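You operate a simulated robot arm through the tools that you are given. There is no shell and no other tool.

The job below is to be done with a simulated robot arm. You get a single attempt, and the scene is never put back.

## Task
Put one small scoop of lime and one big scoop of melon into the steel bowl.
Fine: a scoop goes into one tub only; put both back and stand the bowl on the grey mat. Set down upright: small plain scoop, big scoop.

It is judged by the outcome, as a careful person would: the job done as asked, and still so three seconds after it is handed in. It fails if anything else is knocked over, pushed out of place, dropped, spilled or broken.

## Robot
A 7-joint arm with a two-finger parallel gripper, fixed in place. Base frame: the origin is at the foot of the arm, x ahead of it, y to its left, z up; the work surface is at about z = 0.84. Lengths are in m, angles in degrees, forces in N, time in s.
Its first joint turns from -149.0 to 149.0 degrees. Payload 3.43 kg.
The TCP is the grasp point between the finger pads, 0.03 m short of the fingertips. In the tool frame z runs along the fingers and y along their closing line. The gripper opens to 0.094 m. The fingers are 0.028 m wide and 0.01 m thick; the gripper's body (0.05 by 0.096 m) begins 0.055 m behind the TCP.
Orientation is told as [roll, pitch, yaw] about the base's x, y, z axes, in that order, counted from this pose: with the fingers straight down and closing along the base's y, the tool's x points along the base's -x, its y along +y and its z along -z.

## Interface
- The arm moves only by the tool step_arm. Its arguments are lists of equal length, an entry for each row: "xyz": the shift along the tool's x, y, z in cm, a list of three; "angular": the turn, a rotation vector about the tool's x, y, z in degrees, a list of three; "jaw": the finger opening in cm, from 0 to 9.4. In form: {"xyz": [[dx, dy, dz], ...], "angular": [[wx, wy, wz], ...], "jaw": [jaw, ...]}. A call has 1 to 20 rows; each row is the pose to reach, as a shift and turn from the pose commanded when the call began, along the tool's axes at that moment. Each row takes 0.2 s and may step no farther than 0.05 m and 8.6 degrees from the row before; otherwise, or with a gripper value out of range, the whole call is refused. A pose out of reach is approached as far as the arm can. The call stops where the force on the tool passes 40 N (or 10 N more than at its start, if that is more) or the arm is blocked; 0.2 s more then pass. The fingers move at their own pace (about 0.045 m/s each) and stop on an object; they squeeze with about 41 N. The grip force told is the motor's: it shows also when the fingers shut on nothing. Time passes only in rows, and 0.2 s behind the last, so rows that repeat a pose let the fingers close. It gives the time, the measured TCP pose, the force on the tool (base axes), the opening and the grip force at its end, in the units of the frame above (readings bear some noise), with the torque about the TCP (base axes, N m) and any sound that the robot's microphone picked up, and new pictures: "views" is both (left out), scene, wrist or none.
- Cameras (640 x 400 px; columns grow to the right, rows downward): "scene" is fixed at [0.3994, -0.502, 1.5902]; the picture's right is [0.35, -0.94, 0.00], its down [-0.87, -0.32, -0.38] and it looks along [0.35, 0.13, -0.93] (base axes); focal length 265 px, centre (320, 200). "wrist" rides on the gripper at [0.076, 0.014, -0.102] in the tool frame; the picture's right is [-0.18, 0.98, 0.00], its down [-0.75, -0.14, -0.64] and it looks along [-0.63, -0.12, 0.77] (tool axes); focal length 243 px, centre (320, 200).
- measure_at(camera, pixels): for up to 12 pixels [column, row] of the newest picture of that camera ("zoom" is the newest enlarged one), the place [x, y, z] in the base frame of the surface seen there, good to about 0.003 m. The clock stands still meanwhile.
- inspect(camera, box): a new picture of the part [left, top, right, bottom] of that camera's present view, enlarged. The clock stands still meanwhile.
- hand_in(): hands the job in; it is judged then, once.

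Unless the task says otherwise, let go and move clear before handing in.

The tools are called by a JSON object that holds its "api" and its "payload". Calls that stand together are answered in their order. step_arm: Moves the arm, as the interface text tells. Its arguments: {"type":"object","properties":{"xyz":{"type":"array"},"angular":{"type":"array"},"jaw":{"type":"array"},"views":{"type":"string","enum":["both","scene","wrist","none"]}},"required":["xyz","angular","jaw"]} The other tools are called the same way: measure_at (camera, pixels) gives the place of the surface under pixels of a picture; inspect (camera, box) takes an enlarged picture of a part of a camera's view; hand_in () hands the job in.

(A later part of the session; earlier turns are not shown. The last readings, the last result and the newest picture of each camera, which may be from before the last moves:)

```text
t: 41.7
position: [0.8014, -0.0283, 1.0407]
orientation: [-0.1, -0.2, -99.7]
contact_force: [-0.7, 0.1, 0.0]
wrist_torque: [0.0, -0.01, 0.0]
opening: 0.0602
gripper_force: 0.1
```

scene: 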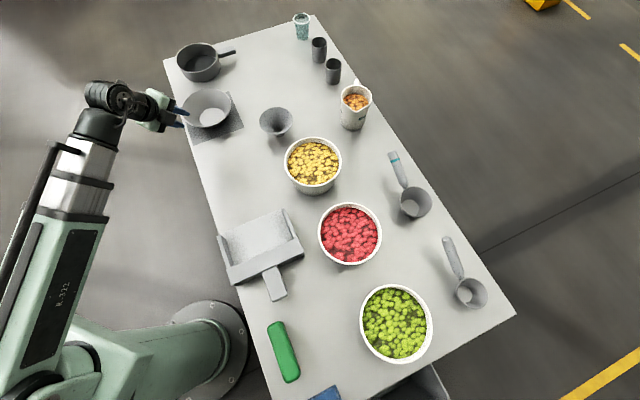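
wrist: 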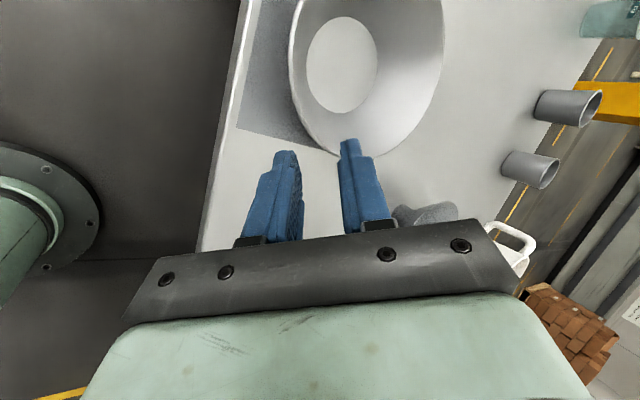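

The hand is vertical and force-free. I'll swing it along an arc at z≈1.05–1.08 toward the small scoop, turning the fingers to face across its handle.

{"api": "step_arm", "payload": {"xyz": [[-3.2, 2.5, -0.25], [-6.42, 5.01, -0.5], [-9.6, 6.1, -0.7], [-12.8, 7.1, -0.85], [-16.02, 8.18, -1], [-19.3, 8.6, -1.2], [-22.6, 9, -1.35], [-25.96, 9.37, -1.5], [-29.4, 9.3, -1.7], [-32.8, 9.2, -1.85], [-36.16, 9.08, -2], [-39.6, 8.7, -2.2], [-43.1, 8.2, -2.35], [-46.52, 7.81, -2.5], [-50, 7.1, -2.7], [-53.5, 6.3, -2.85], [-57.05, 5.55, -3], [-60.8, 4.2, -3.25], [-64.62, 2.79, -3.5], [-67.4, 1.2, -3.8]], "angular": [[0, 0, 0], [0, 0, 0], [0, 0, 0], [0, 0, 0], [0, 0, 0], [0, 0, 2], [0, 0, 4], [0, 0, 6], [0, 0, 8], [0, 0, 10], [0, 0, 12], [0, 0, 14], [0, 0, 16], [0, 0, 18], [0, 0, 20], [0, 0, 22], [0, 0, 24], [0, 0, 26], [0, 0, 27.5], [0, 0, 28.7]], "jaw": [6, 6, 6, 6, 6, 6, 6, 6, 6, 6, 6, 6, 6, 6, 6, 6, 6, 6, 6, 6]}}

```text
t: 45.9
position: [0.698, -0.6952, 1.081]
orientation: [0.1, -0.2, -128.5]
contact_force: [0.3, 0.2, 0.6]
wrist_torque: [0.0, -0.01, 0.02]
opening: 0.0599
gripper_force: 0.0
```

scene: 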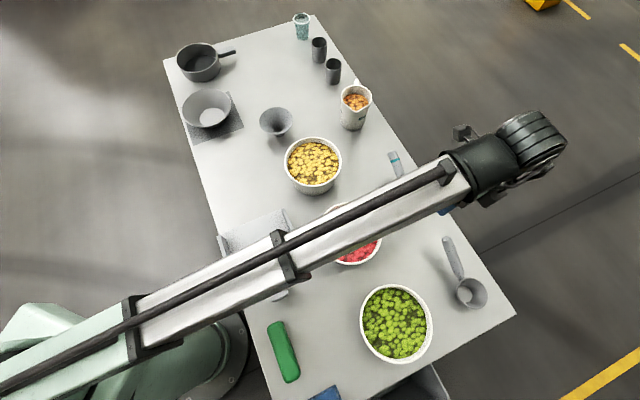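
wrist: 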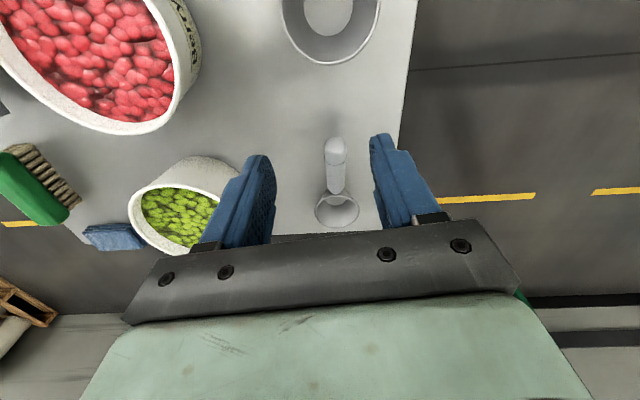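

The wrist view now shows the small plain scoop at (336,180), the big scoop's cup at (330,25), and a "Berry" label on the red tub, so tubs are labelled on that side. I'll enlarge the small scoop and measure it.

{"api": "inspect", "payload": {"camera": "wrist", "box": [270, 110, 410, 240]}}

{"api": "inspect", "payload": {"camera": "scene", "box": [420, 220, 510, 320]}}

{"api": "inspect", "payload": {"camera": "wrist", "box": [0, 0, 280, 260]}}

```text
3.08 times, centred on (340, 175) of wrist
```

zoom: 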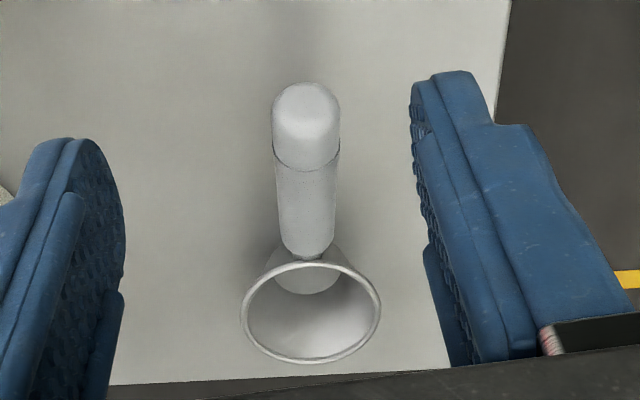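

```text
4.00 times, centred on (465, 270) of scene
```

zoom: 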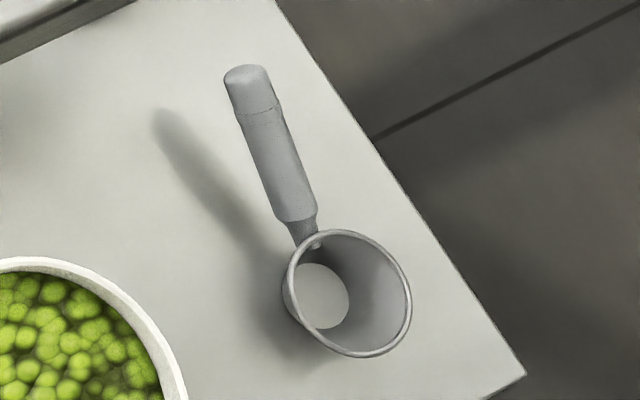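

```text
1.54 times, centred on (140, 130) of wrist
```

zoom: 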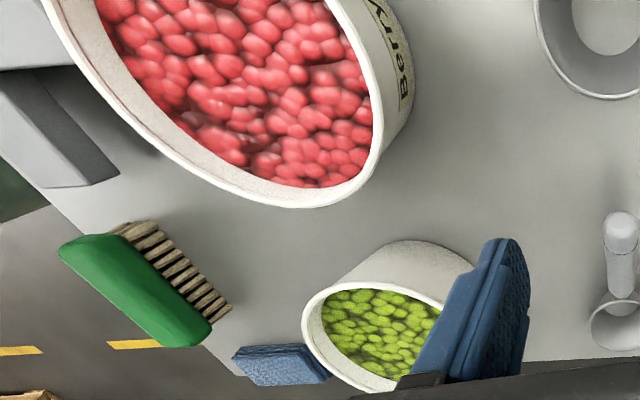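

The scoop is clear in the scene zoom: handle from (245,70) down to (300,235), cup rim around (348,293). I'll re-take that zoom and measure along the handle and rim.

{"api": "inspect", "payload": {"camera": "scene", "box": [420, 220, 510, 320]}}

{"api": "measure_at", "payload": {"camera": "zoom", "pixels": [[245, 72], [252, 90], [260, 125], [270, 150], [280, 180], [292, 210], [303, 232], [289, 265], [408, 300], [345, 231], [375, 356], [318, 297]]}}

{"api": "measure_at", "payload": {"camera": "zoom", "pixels": [[240, 120], [280, 120], [260, 180], [297, 178], [308, 345], [345, 325], [400, 260], [350, 300]]}}

{"api": "measure_at", "payload": {"camera": "wrist", "pixels": [[337, 143], [337, 155], [337, 165], [337, 178], [337, 190], [316, 210], [358, 210], [337, 197], [337, 227], [330, 160], [345, 160]]}}

```text
4.00 times, centred on (465, 270) of scene
```

zoom: 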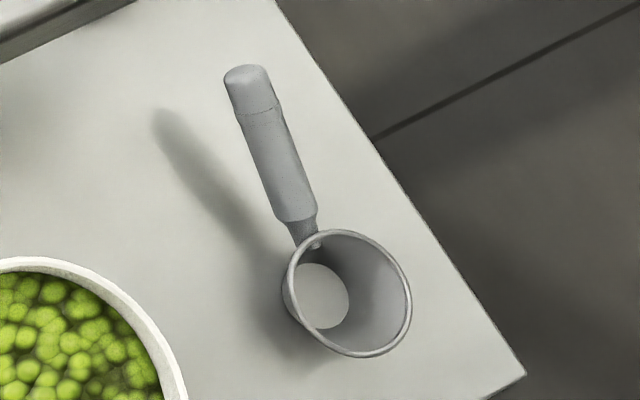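

```text
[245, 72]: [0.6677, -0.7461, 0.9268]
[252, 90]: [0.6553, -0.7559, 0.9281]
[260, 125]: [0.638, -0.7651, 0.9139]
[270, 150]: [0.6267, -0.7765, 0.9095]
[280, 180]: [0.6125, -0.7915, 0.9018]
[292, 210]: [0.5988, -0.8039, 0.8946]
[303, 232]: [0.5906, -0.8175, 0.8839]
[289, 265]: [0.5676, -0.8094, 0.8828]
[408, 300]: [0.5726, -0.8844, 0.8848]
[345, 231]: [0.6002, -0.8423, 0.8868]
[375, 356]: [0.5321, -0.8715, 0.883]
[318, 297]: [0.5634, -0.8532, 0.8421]
```

```text
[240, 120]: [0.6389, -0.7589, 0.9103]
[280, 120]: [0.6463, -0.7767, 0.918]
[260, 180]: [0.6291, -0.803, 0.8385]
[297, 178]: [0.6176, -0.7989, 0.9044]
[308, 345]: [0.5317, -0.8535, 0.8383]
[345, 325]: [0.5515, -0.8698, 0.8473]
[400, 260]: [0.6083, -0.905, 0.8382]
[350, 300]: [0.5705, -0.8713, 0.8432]
```

```text
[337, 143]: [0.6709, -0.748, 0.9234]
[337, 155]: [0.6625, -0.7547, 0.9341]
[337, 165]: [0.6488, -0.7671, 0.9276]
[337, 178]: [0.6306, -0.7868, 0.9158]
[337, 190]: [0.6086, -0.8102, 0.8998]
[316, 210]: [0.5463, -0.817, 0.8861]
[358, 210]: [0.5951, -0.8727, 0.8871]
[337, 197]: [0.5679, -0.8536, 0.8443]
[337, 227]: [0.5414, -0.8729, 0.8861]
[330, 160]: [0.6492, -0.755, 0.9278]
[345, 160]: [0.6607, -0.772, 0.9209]
```

The handle rises at about 24° along azimuth 45°, from the cup (centre (0.568,-0.849), rim z 0.886, diameter 7.3 cm) to a tip at (0.67,-0.747,0.93), and is about 2.2 cm thick. I'll move above its middle with the fingers vertical to see whether that reach is possible.

{"api": "step_arm", "payload": {"xyz": [[-2, 0.1, 1.5], [-4.5, 0.15, 3], [-7, 0.25, 4.5], [-9.5, 0.35, 6.3], [-11.4, 0.4, 8], [-11.4, 0.4, 9]], "angular": [[0, 0, 1], [0, 0, 2], [0, 0, 3.5], [0, 0, 5], [0, 0, 6.5], [0, 0, 6.5]], "jaw": [6, 6, 6, 6, 6, 6]}}

{"api": "inspect", "payload": {"camera": "wrist", "box": [200, 80, 440, 250]}}

```text
t: 47.3
position: [0.6296, -0.7886, 0.9904]
orientation: [0.1, -0.1, -135.0]
contact_force: [0.6, -0.4, 0.0]
wrist_torque: [0.0, -0.03, 0.02]
opening: 0.0599
gripper_force: 0.1
```

scene: 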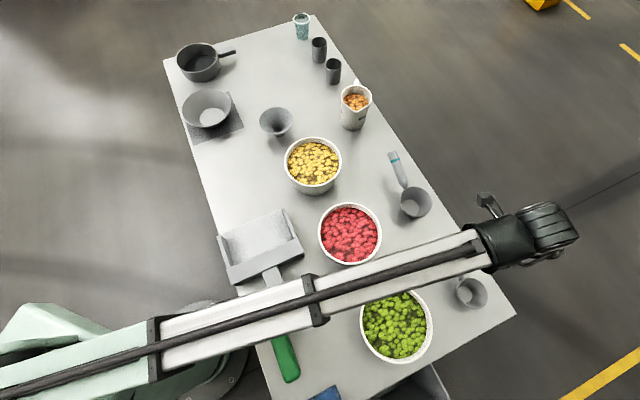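
wrist: 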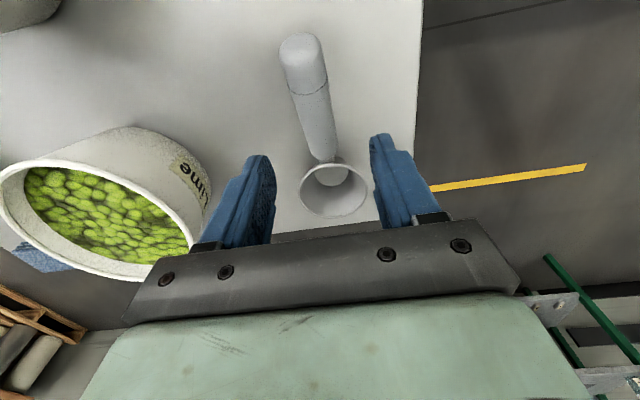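

```text
2.35 times, centred on (320, 165) of wrist
```

zoom: 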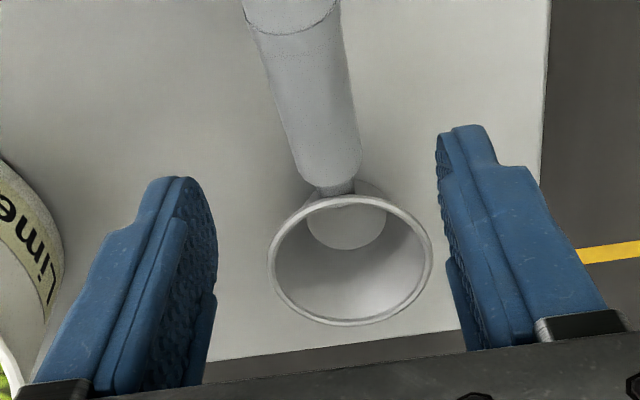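

The tub reads "Lime", and the arm reached above the handle with vertical fingers. I'll measure the handle from this closer view and confirm it is centred between the fingers.

{"api": "measure_at", "payload": {"camera": "wrist", "pixels": [[302, 50], [306, 75], [311, 100], [316, 120], [321, 145], [298, 105], [326, 98], [304, 130], [334, 125], [285, 60], [322, 58], [333, 200]]}}

{"api": "measure_at", "payload": {"camera": "wrist", "pixels": [[301, 193], [371, 187], [335, 165], [335, 217], [330, 178], [345, 178]]}}

```text
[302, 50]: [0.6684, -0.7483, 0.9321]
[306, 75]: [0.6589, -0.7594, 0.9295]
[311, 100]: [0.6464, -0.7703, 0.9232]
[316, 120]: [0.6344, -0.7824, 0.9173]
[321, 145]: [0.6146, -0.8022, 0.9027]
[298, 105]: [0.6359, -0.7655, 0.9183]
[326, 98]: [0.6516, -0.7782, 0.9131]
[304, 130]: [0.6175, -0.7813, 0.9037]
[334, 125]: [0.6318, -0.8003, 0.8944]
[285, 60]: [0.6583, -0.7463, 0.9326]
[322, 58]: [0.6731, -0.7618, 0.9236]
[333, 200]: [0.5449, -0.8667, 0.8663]
```

```text
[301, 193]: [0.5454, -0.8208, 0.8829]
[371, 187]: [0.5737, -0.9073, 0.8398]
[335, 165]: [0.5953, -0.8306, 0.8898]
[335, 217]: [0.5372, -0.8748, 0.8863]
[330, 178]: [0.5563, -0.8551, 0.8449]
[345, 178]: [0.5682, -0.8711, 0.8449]
```

The handle's centreline is within 1 mm of the finger centre. Before gripping, I'll check in free air above here that the hand can pitch outward past horizontal, since pouring the scoop will need that.

{"api": "step_arm", "payload": {"xyz": [[0, 0, -3], [0, 0, -6.5], [0, -1, -10], [0, -3, -13.5], [0, -6, -16], [0, -9, -16], [0, -12, -16], [0, -14, -16], [0, -14, -16], [0, -14, -16], [0, -14, -16], [0, -14, -16], [0, -14, -16], [0, -14, -16]], "angular": [[0, 0, 0], [-8, 0, 0], [-16, 0, 0], [-24, 0, 0], [-32, 0, 0], [-40, 0, 0], [-48, 0, 0], [-56, 0, 0], [-64, 0, 0], [-72, 0, 0], [-80, 0, 0], [-88, 0, 0], [-96, 0, 0], [-104, 0, 0]], "jaw": [6, 6, 6, 6, 6, 6, 6, 6, 6, 6, 6, 6, 6, 6]}}

```text
t: 50.3
position: [0.5329, -0.6876, 1.1477]
orientation: [103.2, -2.4, -135.4]
contact_force: [-1.0, 0.1, 2.3]
wrist_torque: [0.19, 0.06, 0.09]
opening: 0.06
gripper_force: 0.0
```

scene: 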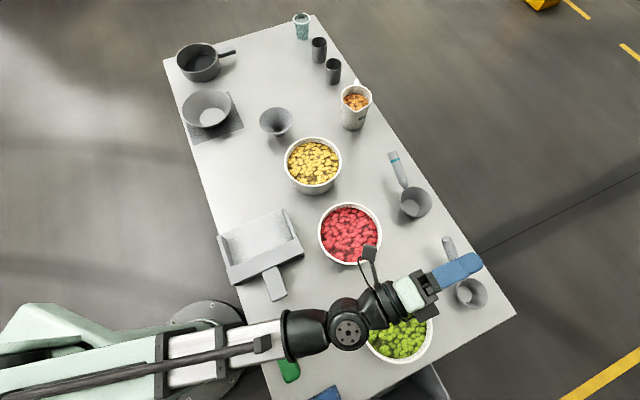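
wrist: 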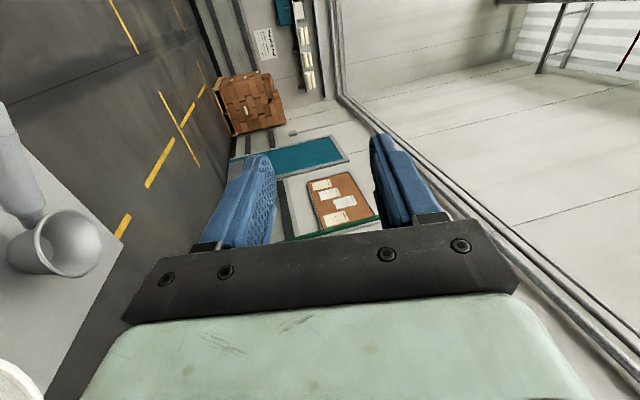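

It reached about 103° without trouble. I'll try a further 16° to find the limit.

{"api": "step_arm", "payload": {"xyz": [[0, 0, 0], [0, 0, 0], [0, 0, 0]], "angular": [[-8, 0, 0], [-16, 0, 0], [-16, 0, 0]], "jaw": [6, 6, 6], "views": "none"}}

```text
t: 51.1
position: [0.5319, -0.6897, 1.1497]
orientation: [120.2, -0.1, -135.0]
contact_force: [0.4, -0.3, -0.5]
wrist_torque: [0.0, 0.0, 0.03]
opening: 0.06
gripper_force: 0.0
```

It reached 120° freely, so pouring by outward pitch will work. I'll rotate back and return to above the small scoop's handle.

{"api": "step_arm", "payload": {"xyz": [[0, 0, 0], [0, 0, 0], [0, 0, 0], [0, 0, 0], [0, 0, 0], [0, 0, 0], [0, 0, 0], [0, 0, 0], [0, -1, 1.7], [0, -2, 3.4], [0, -3, 5.2], [0, -4, 6.9], [0, -5, 8.7], [0, -6, 10.4], [-0.08, -6.95, 12.04], [-0.08, -9.7, 10.44], [-0.08, -12.5, 8.84], [-0.08, -15.2, 7.24], [-0.08, -18, 5.64], [-0.08, -20.8, 4.04]], "angular": [[8, 0, 0], [16, 0, 0], [24, 0, 0], [32, 0, 0], [40, 0, 0], [48, 0, 0], [56, 0, 0], [64, 0, 0], [72, 0, 0], [80, 0, 0], [88, 0, 0], [96, 0, 0], [104, 0, 0], [112, 0, 0], [120, 0, 0], [120.1, 0, 0], [120.1, 0, 0], [120.1, 0, 0], [120.1, 0, 0], [120.1, 0, 0]], "jaw": [6, 6, 6, 6, 6, 6, 6, 6, 6, 6, 6, 6, 6, 6, 6, 6, 6, 6, 6, 6]}}

{"api": "measure_at", "payload": {"camera": "wrist", "pixels": [[302, 50], [306, 75], [311, 100], [316, 120], [321, 145], [298, 105], [326, 98]]}}

```text
t: 55.3
position: [0.6298, -0.7884, 0.9881]
orientation: [0.0, -0.1, -135.0]
contact_force: [-0.9, 0.7, -0.1]
wrist_torque: [0.0, 0.0, 0.0]
opening: 0.0601
gripper_force: 0.1
```

scene: 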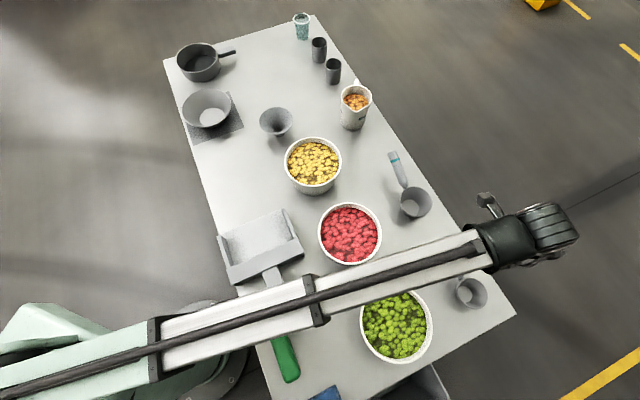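
wrist: 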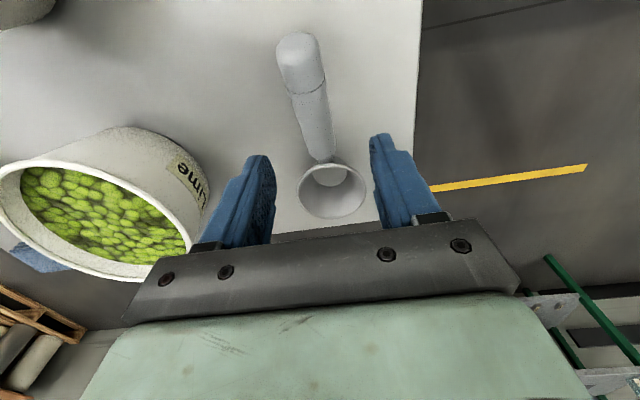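

```text
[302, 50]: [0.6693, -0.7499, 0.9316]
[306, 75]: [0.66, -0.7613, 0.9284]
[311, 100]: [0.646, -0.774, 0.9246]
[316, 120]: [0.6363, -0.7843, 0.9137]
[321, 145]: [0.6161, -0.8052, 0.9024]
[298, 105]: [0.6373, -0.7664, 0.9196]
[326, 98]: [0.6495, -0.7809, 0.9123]
```

The alignment is the same as before. I'll lower onto the handle, 8.3 cm, with the fingers open at 6 cm.

{"api": "step_arm", "payload": {"xyz": [[0, 0, 1.5], [0, 0, 3], [0, 0, 4.5], [0, 0, 6], [0, 0, 7.2], [0, 0, 8.3]], "angular": [[0, 0, 0], [0, 0, 0], [0, 0, 0], [0, 0, 0], [0, 0, 0], [0, 0, 0]], "jaw": [6, 6, 6, 6, 6, 6]}}

{"api": "inspect", "payload": {"camera": "wrist", "box": [200, 0, 440, 250]}}

```text
t: 56.7
position: [0.6313, -0.7875, 0.9075]
orientation: [0.0, 0.0, -135.0]
contact_force: [-0.6, 0.1, -0.2]
wrist_torque: [0.05, 0.02, 0.02]
opening: 0.06
gripper_force: 0.0
```

scene: 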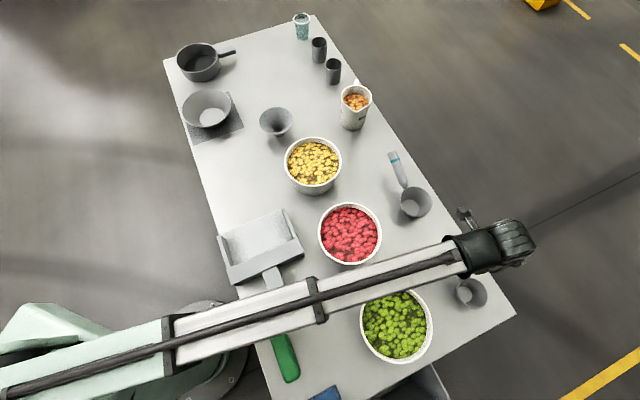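
wrist: 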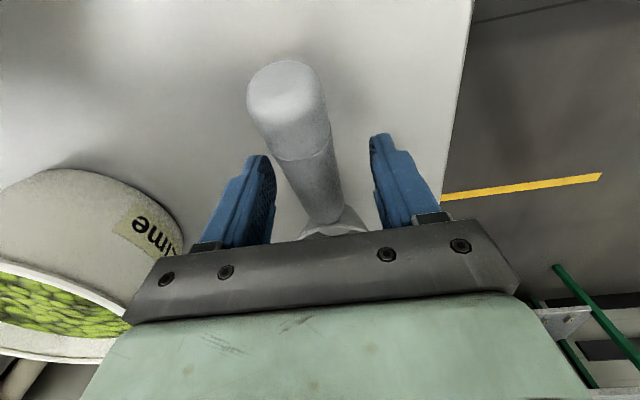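

```text
1.60 times, centred on (320, 125) of wrist
```

zoom: 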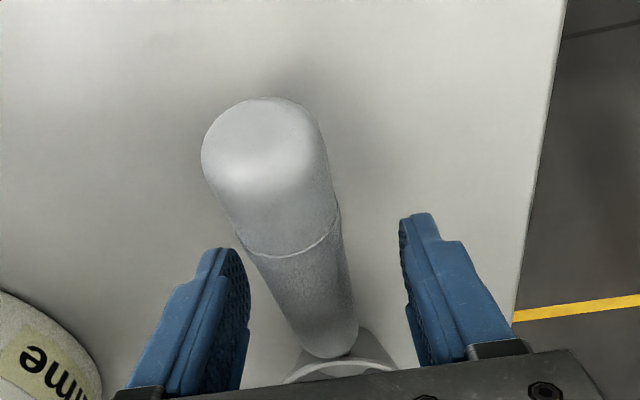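

The handle sits between the fingers. I'll close on it.

{"api": "step_arm", "payload": {"xyz": [[0, 0, 0], [0, 0, 0], [0, 0, 0], [0, 0, 0], [0, 0, 0], [0, 0, 0]], "angular": [[0, 0, 0], [0, 0, 0], [0, 0, 0], [0, 0, 0], [0, 0, 0], [0, 0, 0]], "jaw": [5, 4, 3, 2, 0.5, 0.5]}}

{"api": "inspect", "payload": {"camera": "scene", "box": [420, 220, 510, 320]}}

```text
t: 58.1
position: [0.6298, -0.7878, 0.9072]
orientation: [0.0, -0.1, -135.1]
contact_force: [0.4, 0.3, 0.9]
wrist_torque: [0.07, -0.01, 0.01]
opening: 0.0299
gripper_force: 41.8
```

scene: 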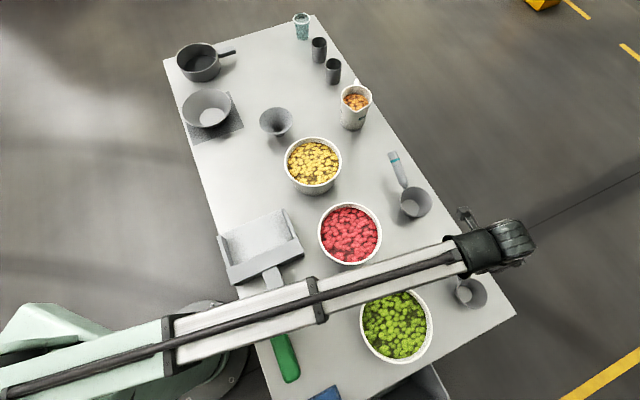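
wrist: 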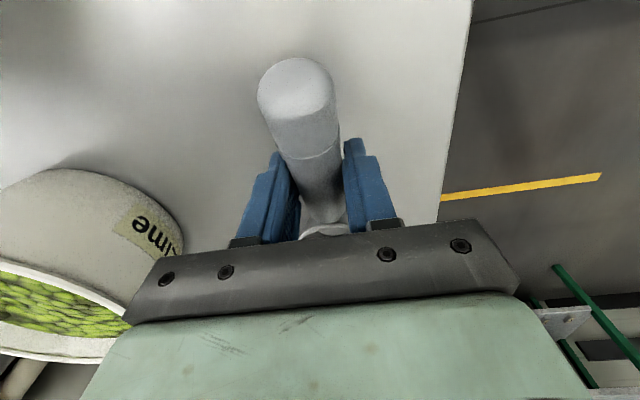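

```text
4.00 times, centred on (465, 270) of scene
```

zoom: 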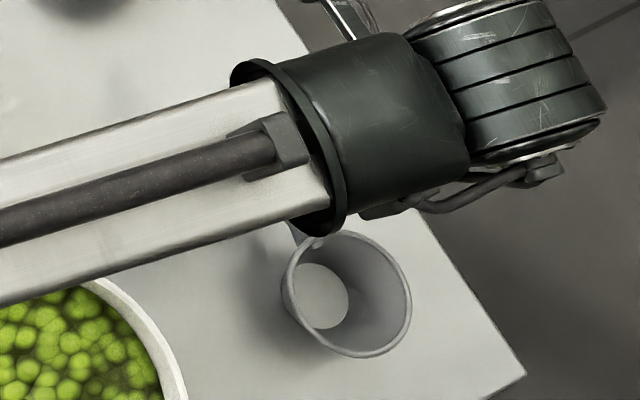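

It's gripped: opening 2.99 cm, 41.8 N, with the cup still in place. I note this pose (0.6298,-0.7878,0.907, yaw −135) for putting it back, and lift it 6 cm.

{"api": "step_arm", "payload": {"xyz": [[0, 0, -0.5], [0, 0, -1.2], [0, 0, -2.2], [0, 0, -3.5], [0, 0, -5], [0, 0, -6.5]], "angular": [[0, 0, 0], [0, 0, 0], [0, 0, 0], [0, 0, 0], [0, 0, 0], [0, 0, 0]], "jaw": [0.5, 0.5, 0.5, 0.5, 0.5, 0.5]}}

{"api": "inspect", "payload": {"camera": "scene", "box": [420, 220, 510, 320]}}

{"api": "measure_at", "payload": {"camera": "wrist", "pixels": [[295, 85], [300, 110], [308, 140], [320, 165], [322, 195]]}}

```text
t: 59.5
position: [0.6287, -0.7876, 0.9726]
orientation: [0.0, -0.1, -135.0]
contact_force: [0.1, -0.8, -1.9]
wrist_torque: [0.07, -0.1, 0.02]
opening: 0.0301
gripper_force: 40.7
```

scene: 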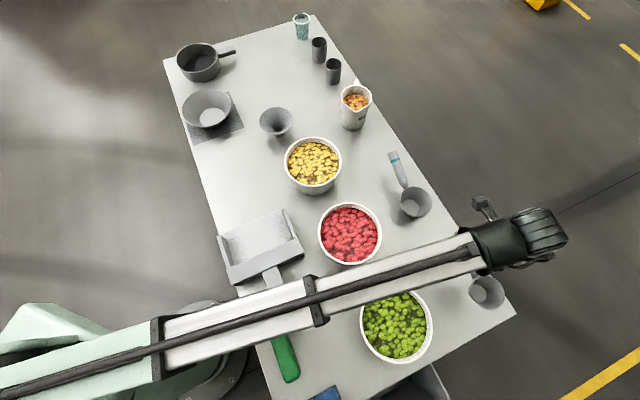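
wrist: 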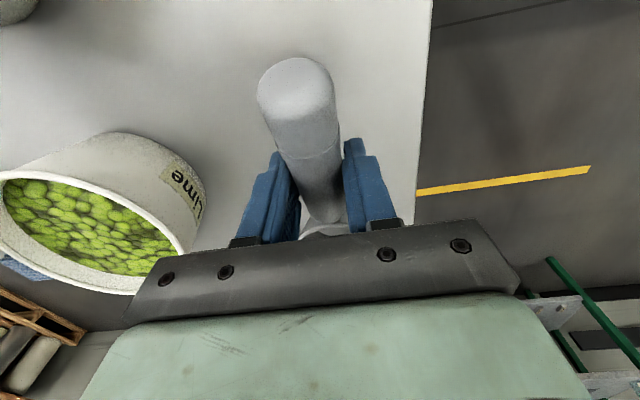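

```text
4.00 times, centred on (465, 270) of scene
```

zoom: 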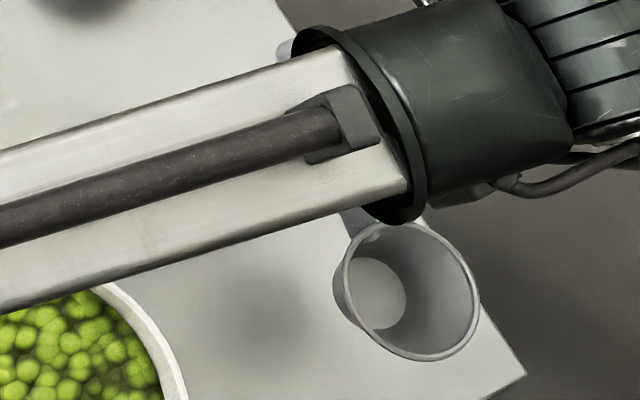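

```text
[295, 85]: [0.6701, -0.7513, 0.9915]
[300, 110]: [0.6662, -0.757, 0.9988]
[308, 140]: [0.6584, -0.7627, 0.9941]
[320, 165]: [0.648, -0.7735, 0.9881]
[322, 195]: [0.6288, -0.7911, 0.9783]
```

The scoop lifted without slipping. I'll measure the cup's rim and floor for levelness.

{"api": "measure_at", "payload": {"camera": "zoom", "pixels": [[352, 250], [478, 300], [420, 358], [440, 232], [380, 290], [365, 275], [395, 305], [470, 265], [375, 340], [348, 285]]}}

```text
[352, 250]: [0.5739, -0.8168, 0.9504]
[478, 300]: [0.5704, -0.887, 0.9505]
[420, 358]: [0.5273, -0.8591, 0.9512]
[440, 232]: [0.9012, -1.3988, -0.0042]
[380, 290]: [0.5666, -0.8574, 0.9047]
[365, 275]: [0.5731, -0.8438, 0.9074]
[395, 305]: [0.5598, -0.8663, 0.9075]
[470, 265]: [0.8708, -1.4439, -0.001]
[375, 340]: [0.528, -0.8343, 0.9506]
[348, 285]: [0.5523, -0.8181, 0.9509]
```

The cup hangs level (rim z 0.951 all round), its centre 9.2 cm from the grip along the handle. Now I carry it over the lime tub (centre about (0.429,-0.674)) and raise the handle 45°, so the mouth faces forward for digging.

{"api": "step_arm", "payload": {"xyz": [[0, 0, -2.5], [0, -1, -5], [0, -3.5, -7.5], [0, -7, -8.8], [0, -10.5, -8.8], [0, -14, -8.8], [0, -17, -8.8], [0, -19.5, -8.8], [-0.1, -21.3, -8.8], [-0.14, -22.05, -8.8], [-0.14, -22.05, -8.8]], "angular": [[0, 0, 0], [0, 0, 0], [0, 0, 0], [0, 0, 0], [0, 5, 0], [0, 12, 0], [0, 20, 0], [0, 28, 0], [0, 36, 0], [0, 42, 0], [0, 45, 0]], "jaw": [0.5, 0.5, 0.5, 0.5, 0.5, 0.5, 0.5, 0.5, 0.5, 0.5, 0.5]}}

{"api": "inspect", "payload": {"camera": "scene", "box": [340, 240, 500, 380]}}

```text
t: 61.9
position: [0.4729, -0.6311, 1.0594]
orientation: [0.0, 45.0, -134.9]
contact_force: [-1.1, -0.2, -2.3]
wrist_torque: [0.01, -0.02, 0.02]
opening: 0.0298
gripper_force: 41.0
```

scene: 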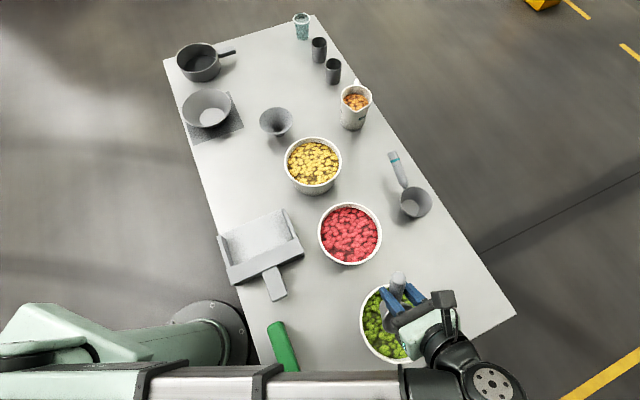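
wrist: 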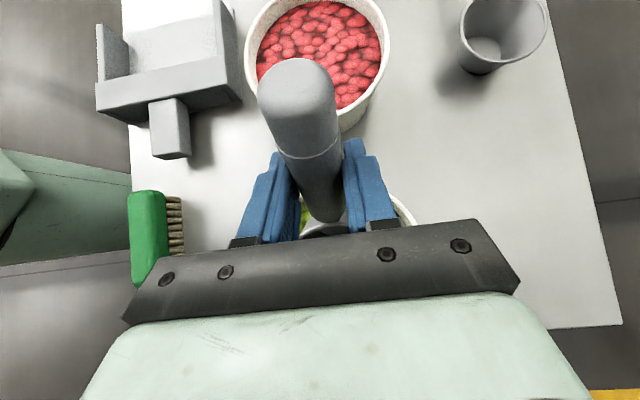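

```text
2.86 times, centred on (420, 310) of scene
```

zoom: 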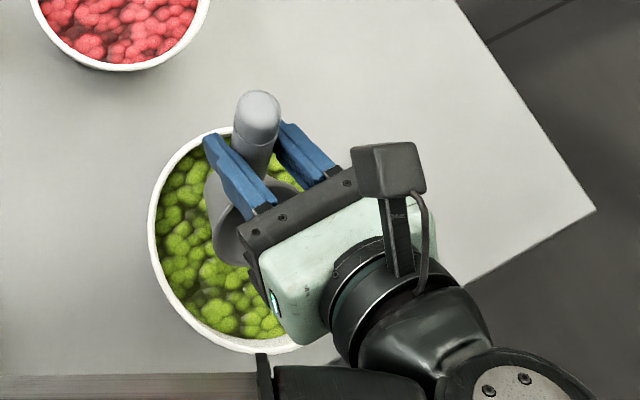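

The scoop is over the lime tub with no unexpected force. I'll check where the cup and tub rim are exactly.

{"api": "measure_at", "payload": {"camera": "zoom", "pixels": [[212, 190], [225, 215], [222, 245], [240, 262], [265, 185], [150, 240], [180, 155], [205, 330], [270, 350], [228, 130], [300, 190], [255, 100]]}}

```text
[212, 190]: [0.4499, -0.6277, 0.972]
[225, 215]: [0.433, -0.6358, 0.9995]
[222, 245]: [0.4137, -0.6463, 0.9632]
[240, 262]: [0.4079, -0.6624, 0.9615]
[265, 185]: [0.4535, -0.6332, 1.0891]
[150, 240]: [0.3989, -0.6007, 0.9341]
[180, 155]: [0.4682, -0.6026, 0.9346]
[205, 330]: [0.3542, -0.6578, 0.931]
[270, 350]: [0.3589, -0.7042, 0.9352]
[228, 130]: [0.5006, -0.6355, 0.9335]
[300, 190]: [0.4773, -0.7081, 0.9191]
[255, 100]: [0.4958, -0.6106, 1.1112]
```

The cup's centre is about 1 cm on the handle side of the tub's centre (0.431,-0.673), as planned. I'll lower it into the lime in 1 cm steps.

{"api": "step_arm", "payload": {"xyz": [[-0.71, 0, 0.71], [-1.41, 0, 1.41], [-2.12, 0, 2.12], [-2.83, 0, 2.83], [-3.54, 0, 3.54], [-4.24, 0, 4.24], [-4.81, 0, 4.81], [-5.23, 0, 5.23]], "angular": [[0, 0, 0], [0, 0, 0], [0, 0, 0], [0, 0, 0], [0, 0, 0], [0, 0, 0], [0, 0, 0], [0, 0, 0]], "jaw": [0.5, 0.5, 0.5, 0.5, 0.5, 0.5, 0.5, 0.5]}}

{"api": "inspect", "payload": {"camera": "scene", "box": [340, 240, 500, 380]}}

```text
t: 63.7
position: [0.4716, -0.6344, 0.9865]
orientation: [0.0, 44.9, -135.0]
contact_force: [-0.3, 0.0, -1.6]
wrist_torque: [0.02, -0.03, 0.04]
opening: 0.0302
gripper_force: 40.8
```

scene: 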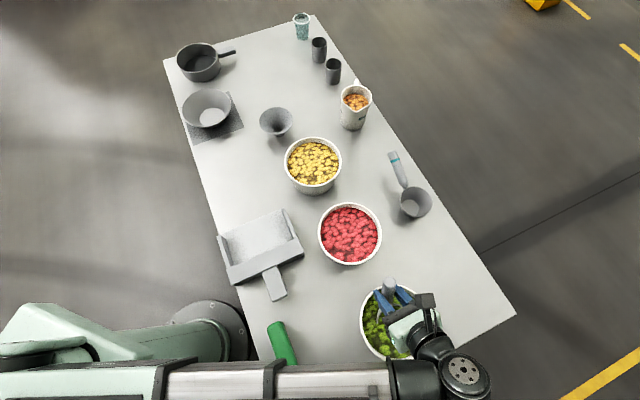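
wrist: 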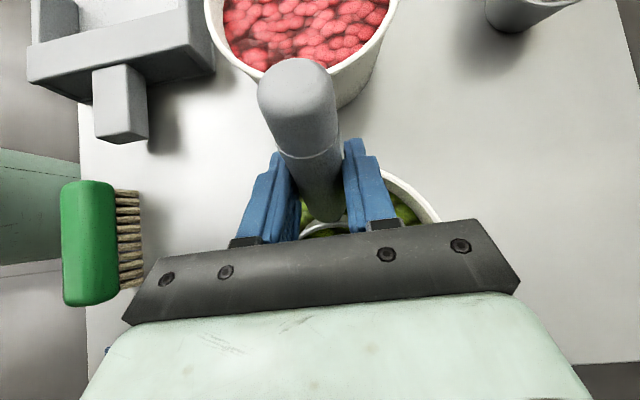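

```text
2.86 times, centred on (420, 310) of scene
```

zoom: 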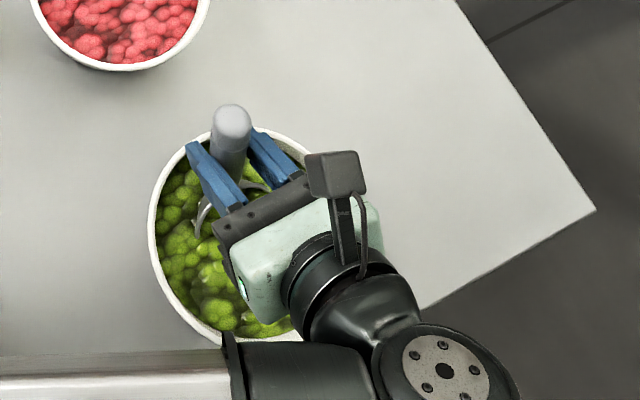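

The cup entered the lime without resistance. Now I push it forward through the lime and begin turning it level while lifting.

{"api": "step_arm", "payload": {"xyz": [[-0.66, 0, -0.58], [-1.31, 0, -1.17], [-1.97, 0, -1.75], [-2.62, 0, -2.33], [-2.52, 0, -1.53], [-2.43, 0, -0.73], [-1.65, 0, -0.67], [-0.86, 0, -0.61], [-0.22, 0, -0.1], [0.42, 0, 0.42], [0.88, 0, 0.78], [1.34, 0, 1.14], [2.1, 0, 0.4], [3, 0, -0.5], [3.81, 0, -1.34]], "angular": [[0, 0, 0], [0, 0, 0], [0, 0, 0], [0, 0, 0], [0, -6, 0], [0, -12, 0], [0, -16, 0], [0, -20, 0], [0, -26.5, 0], [0, -33, 0], [0, -39, 0], [0, -45, 0], [0, -45, 0], [0, -45, 0], [0, -45, 0]], "jaw": [0.5, 0.5, 0.5, 0.5, 0.5, 0.5, 0.5, 0.5, 0.5, 0.5, 0.5, 0.5, 0.5, 0.5, 0.5]}}

{"api": "inspect", "payload": {"camera": "scene", "box": [340, 240, 500, 380]}}

```text
t: 66.9
position: [0.484, -0.6223, 1.023]
orientation: [0.0, -0.1, -135.0]
contact_force: [0.2, 0.3, -3.0]
wrist_torque: [0.16, -0.11, 0.0]
opening: 0.0298
gripper_force: 40.5
```

scene: 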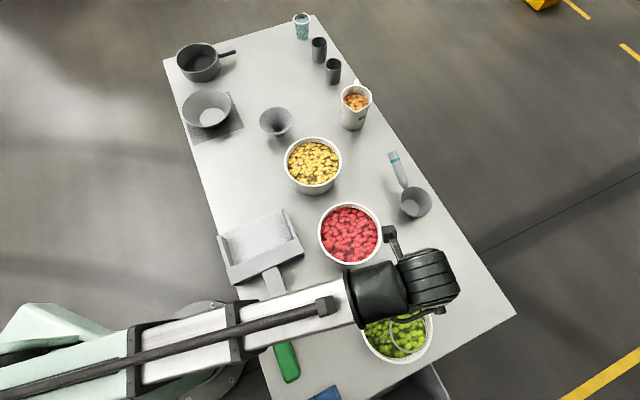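
wrist: 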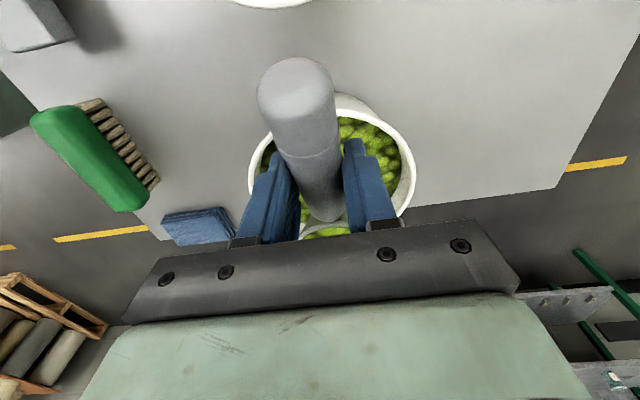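

```text
2.86 times, centred on (420, 310) of scene
```

zoom: 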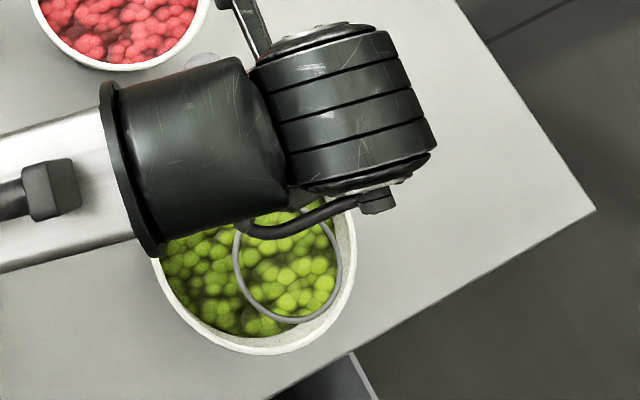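

The cup is filled with lime: the rim ring in the zoom at (287,260) is full of green, and the load rose by about 1 N. I'll check the fill level and the rim's levelness.

{"api": "measure_at", "payload": {"camera": "zoom", "pixels": [[234, 255], [341, 265], [290, 322], [285, 265], [270, 240], [305, 290], [265, 295], [320, 250], [250, 300], [325, 300]]}}

{"api": "inspect", "payload": {"camera": "wrist", "box": [220, 120, 420, 250]}}

```text
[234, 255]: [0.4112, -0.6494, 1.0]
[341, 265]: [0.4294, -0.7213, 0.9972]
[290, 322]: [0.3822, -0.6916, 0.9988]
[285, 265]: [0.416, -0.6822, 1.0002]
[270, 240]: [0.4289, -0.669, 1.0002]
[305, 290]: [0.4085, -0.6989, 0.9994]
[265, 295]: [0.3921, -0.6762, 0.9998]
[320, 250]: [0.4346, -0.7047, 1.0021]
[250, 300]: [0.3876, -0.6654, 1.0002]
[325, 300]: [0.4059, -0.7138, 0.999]
```

```text
3.08 times, centred on (320, 185) of wrist
```

zoom: 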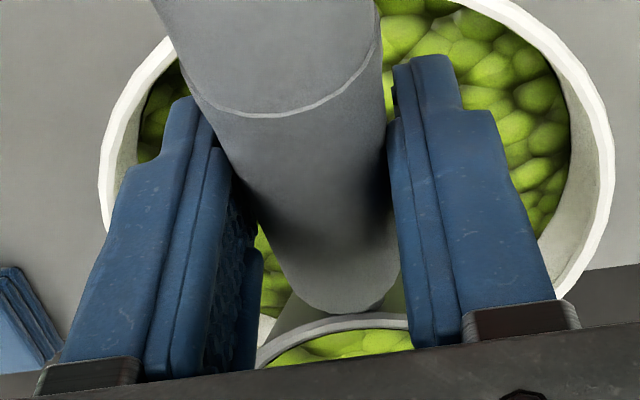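

The lime is level with the rim (surface z 1.000, rim 0.999) and the scoop is upright. I'll carry it gently along an arc toward the bowl, first half now, keeping it level.

{"api": "step_arm", "payload": {"xyz": [[0, 0, -0.8], [1.5, 0.3, -1.6], [4.6, 0.75, -2.2], [7.7, 1, -2.2], [10.8, 1.18, -2.2], [14, 1.23, -2.2], [17.1, 1.15, -2.2], [20.2, 0.95, -2.2], [23.3, 0.63, -2.2], [26.5, 0.17, -2.2], [29.6, -0.4, -2.2], [32.7, -1.1, -2.2], [35.7, -1.9, -2.2], [38.8, -2.85, -2.2], [41.5, -3.8, -2.2], [43.24, -4.46, -2.2]], "angular": [[0, 0, 0], [0, 0, -1], [0, 0, -3], [0, 0, -5], [0, 0, -7], [0, 0, -9], [0, 0, -11], [0, 0, -13], [0, 0, -15], [0, 0, -17], [0, 0, -19], [0, 0, -21], [0, 0, -23], [0, 0, -25], [0, 0, -26.5], [0, 0, -27.5]], "jaw": [0.5, 0.5, 0.5, 0.5, 0.5, 0.5, 0.5, 0.5, 0.5, 0.5, 0.5, 0.5, 0.5, 0.5, 0.5, 0.5]}}

```text
t: 70.3
position: [0.7587, -0.2835, 1.0437]
orientation: [-0.1, -0.1, -107.5]
contact_force: [0.2, -0.2, -2.2]
wrist_torque: [0.14, -0.06, 0.01]
opening: 0.0295
gripper_force: 41.1
```

scene: 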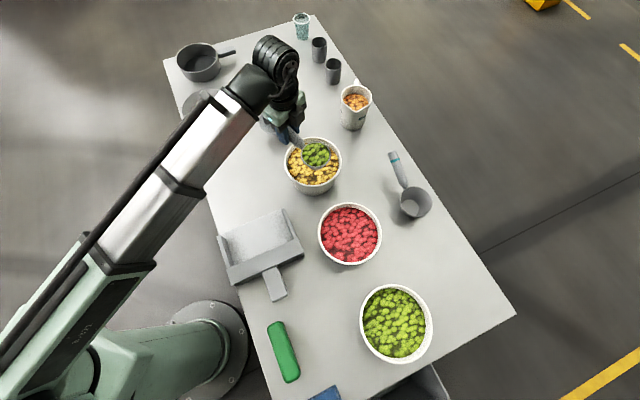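
wrist: 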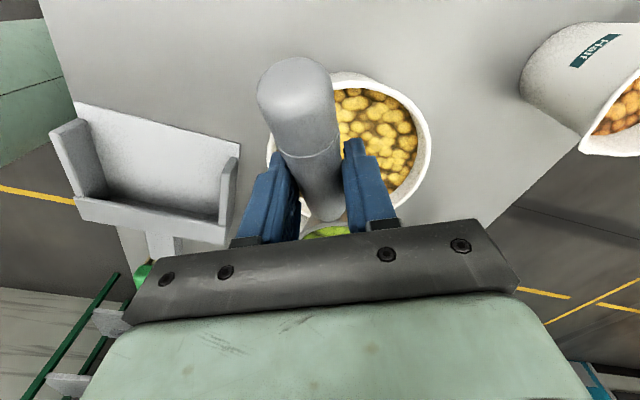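

The scoop is still full and level, passing above the yellow tub. I'll carry it the second half of the way to the bowl.

{"api": "step_arm", "payload": {"xyz": [[1.5, 0.12, 0], [4.6, 0.32, 0], [7.8, 0.38, 0], [11, 0.3, 0], [14.2, 0.1, 0], [17.4, -0.2, 0], [20.6, -0.65, 0], [23.8, -1.23, 0], [27, -1.93, 0], [30.1, -2.75, 0], [33.2, -3.7, 0], [36.3, -4.77, 0], [39.3, -5.96, 0], [42, -7.2, 0], [43.83, -7.94, 0]], "angular": [[0, 0, -1], [0, 0, -3], [0, 0, -5], [0, 0, -7], [0, 0, -9], [0, 0, -11], [0, 0, -13], [0, 0, -15], [0, 0, -17], [0, 0, -19], [0, 0, -21], [0, 0, -23], [0, 0, -25], [0, 0, -26.7], [0, 0, -27.5]], "jaw": [0.5, 0.5, 0.5, 0.5, 0.5, 0.5, 0.5, 0.5, 0.5, 0.5, 0.5, 0.5, 0.5, 0.5, 0.5]}}

{"api": "inspect", "payload": {"camera": "scene", "box": [140, 40, 300, 150]}}

```text
t: 73.5
position: [0.8142, 0.1613, 1.0434]
orientation: [-0.1, -0.1, -80.0]
contact_force: [-0.6, -0.8, -1.1]
wrist_torque: [0.16, 0.02, 0.01]
opening: 0.0293
gripper_force: 40.8
```

scene: 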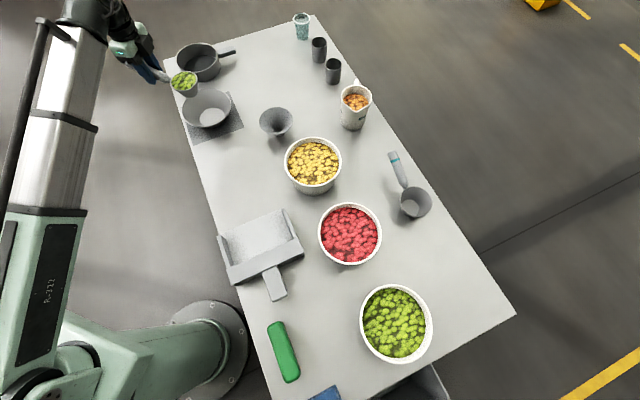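
wrist: 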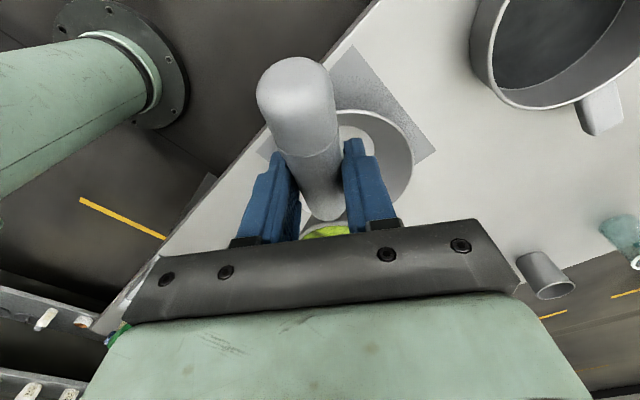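

```text
3.64 times, centred on (220, 95) of scene
```

zoom: 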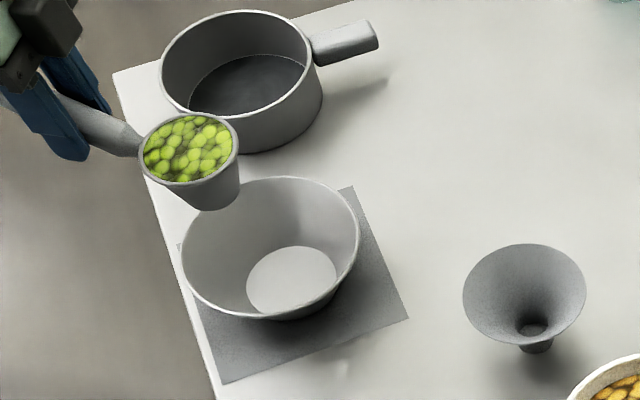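

The full scoop is above the bowl area. I'll measure the cup's rim against the bowl's centre.

{"api": "measure_at", "payload": {"camera": "zoom", "pixels": [[140, 152], [237, 150], [190, 113], [190, 184], [190, 148], [183, 240], [358, 232], [270, 179], [300, 318], [290, 278]]}}

```text
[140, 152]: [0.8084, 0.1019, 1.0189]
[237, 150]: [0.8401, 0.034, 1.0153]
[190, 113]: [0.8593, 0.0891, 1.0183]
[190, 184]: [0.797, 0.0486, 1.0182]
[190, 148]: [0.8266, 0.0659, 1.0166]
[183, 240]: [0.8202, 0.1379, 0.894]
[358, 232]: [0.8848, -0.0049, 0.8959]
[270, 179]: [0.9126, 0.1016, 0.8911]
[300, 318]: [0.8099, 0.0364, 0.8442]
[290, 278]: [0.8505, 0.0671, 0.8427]
```

The cup's centre is (0.826,0.0685) and the bowl's (0.846,0.070). I'll shift outward 1 cm, descend 5.5 cm, and then begin tipping slowly.

{"api": "step_arm", "payload": {"xyz": [[0, 0.5, 1], [0, 1, 2.5], [0, 1, 4], [0, 1, 5], [0, 1, 5.5], [0, 1, 5.5]], "angular": [[0, 0, 0], [0, 0, 0], [0, 0, 0], [0, 0, 0], [0, 0, 0], [0, 0, 0]], "jaw": [0.5, 0.5, 0.5, 0.5, 0.5, 0.5]}}

{"api": "inspect", "payload": {"camera": "scene", "box": [140, 40, 300, 150]}}

```text
t: 74.9
position: [0.8245, 0.1605, 0.9877]
orientation: [-0.1, -0.1, -80.0]
contact_force: [0.7, 0.0, -3.0]
wrist_torque: [0.18, 0.01, 0.01]
opening: 0.0295
gripper_force: 40.9
```

scene: 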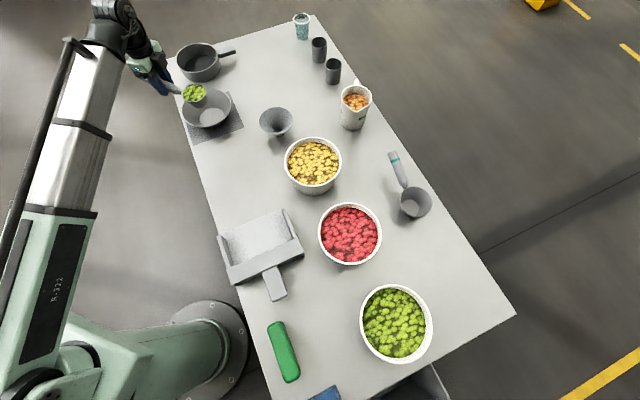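
wrist: 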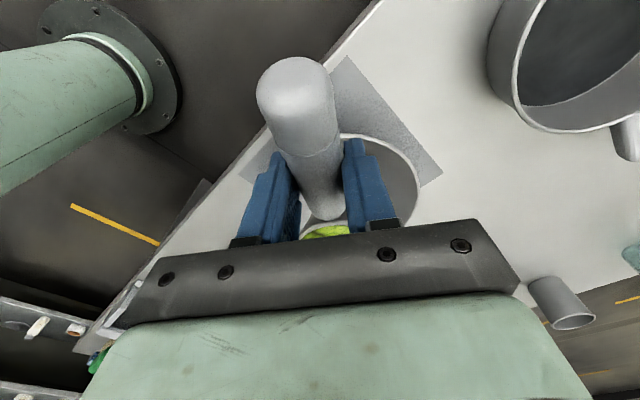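

```text
3.64 times, centred on (220, 95) of scene
```

zoom: 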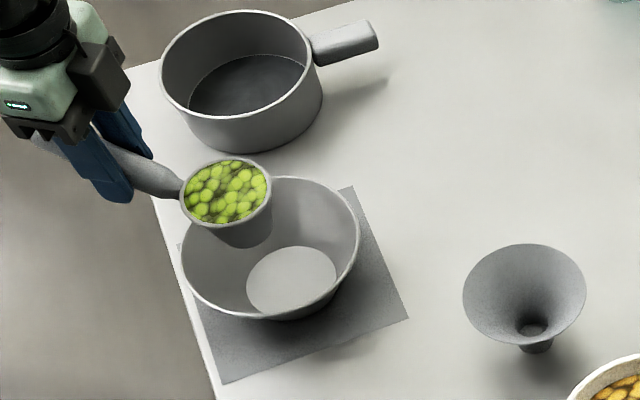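

The cup is right above the bowl. I'll tip it outward slowly, to 60° first.

{"api": "step_arm", "payload": {"xyz": [[0, 0, 0], [0, 0, 0], [0, 0, 0], [0, 0, 0], [0, 0, 0], [0, 0, 0], [0, 0, 0], [0, 0, 0], [0, 0, 0], [0, 0, 0], [0, 0, 0], [0, 0, 0]], "angular": [[-5, 0, 0], [-10, 0, 0], [-15, 0, 0], [-20, 0, 0], [-25, 0, 0], [-30, 0, 0], [-35, 0, 0], [-40, 0, 0], [-45, 0, 0], [-50, 0, 0], [-55, 0, 0], [-60, 0, 0]], "jaw": [0.5, 0.5, 0.5, 0.5, 0.5, 0.5, 0.5, 0.5, 0.5, 0.5, 0.5, 0.5]}}

{"api": "inspect", "payload": {"camera": "scene", "box": [140, 40, 300, 150]}}

```text
t: 77.5
position: [0.8246, 0.1615, 0.9885]
orientation: [59.8, -0.1, -79.9]
contact_force: [-0.1, -0.3, -1.8]
wrist_torque: [0.13, 0.1, 0.0]
opening: 0.0294
gripper_force: 40.9
```

scene: 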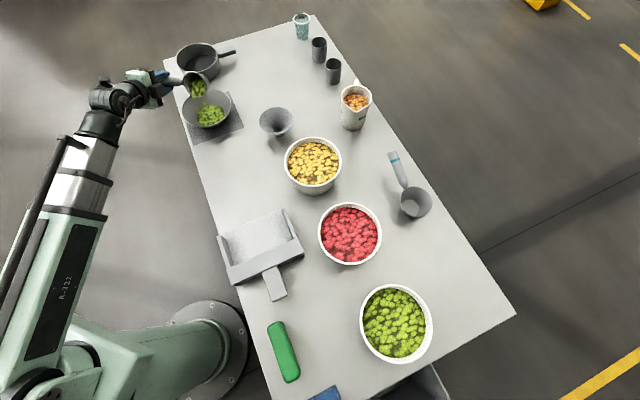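
wrist: 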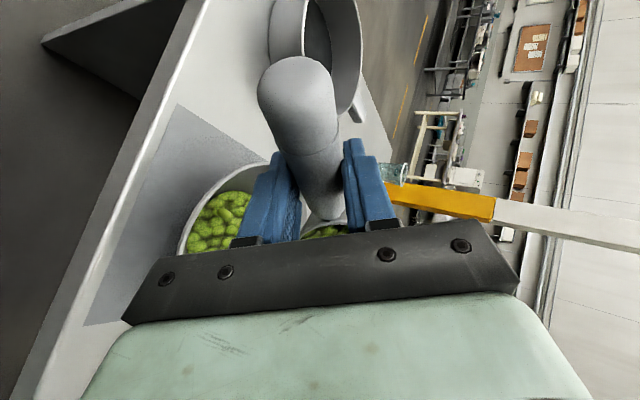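

```text
3.64 times, centred on (220, 95) of scene
```

zoom: 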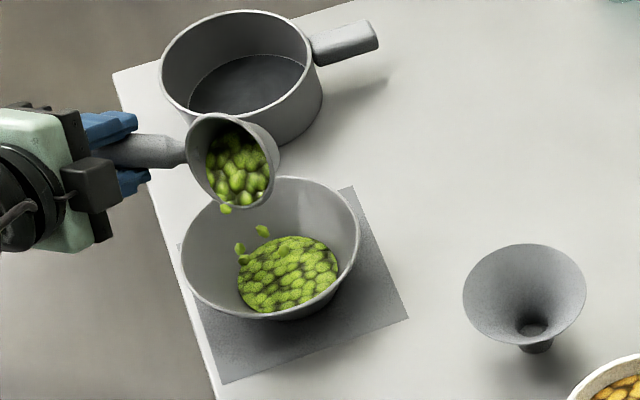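

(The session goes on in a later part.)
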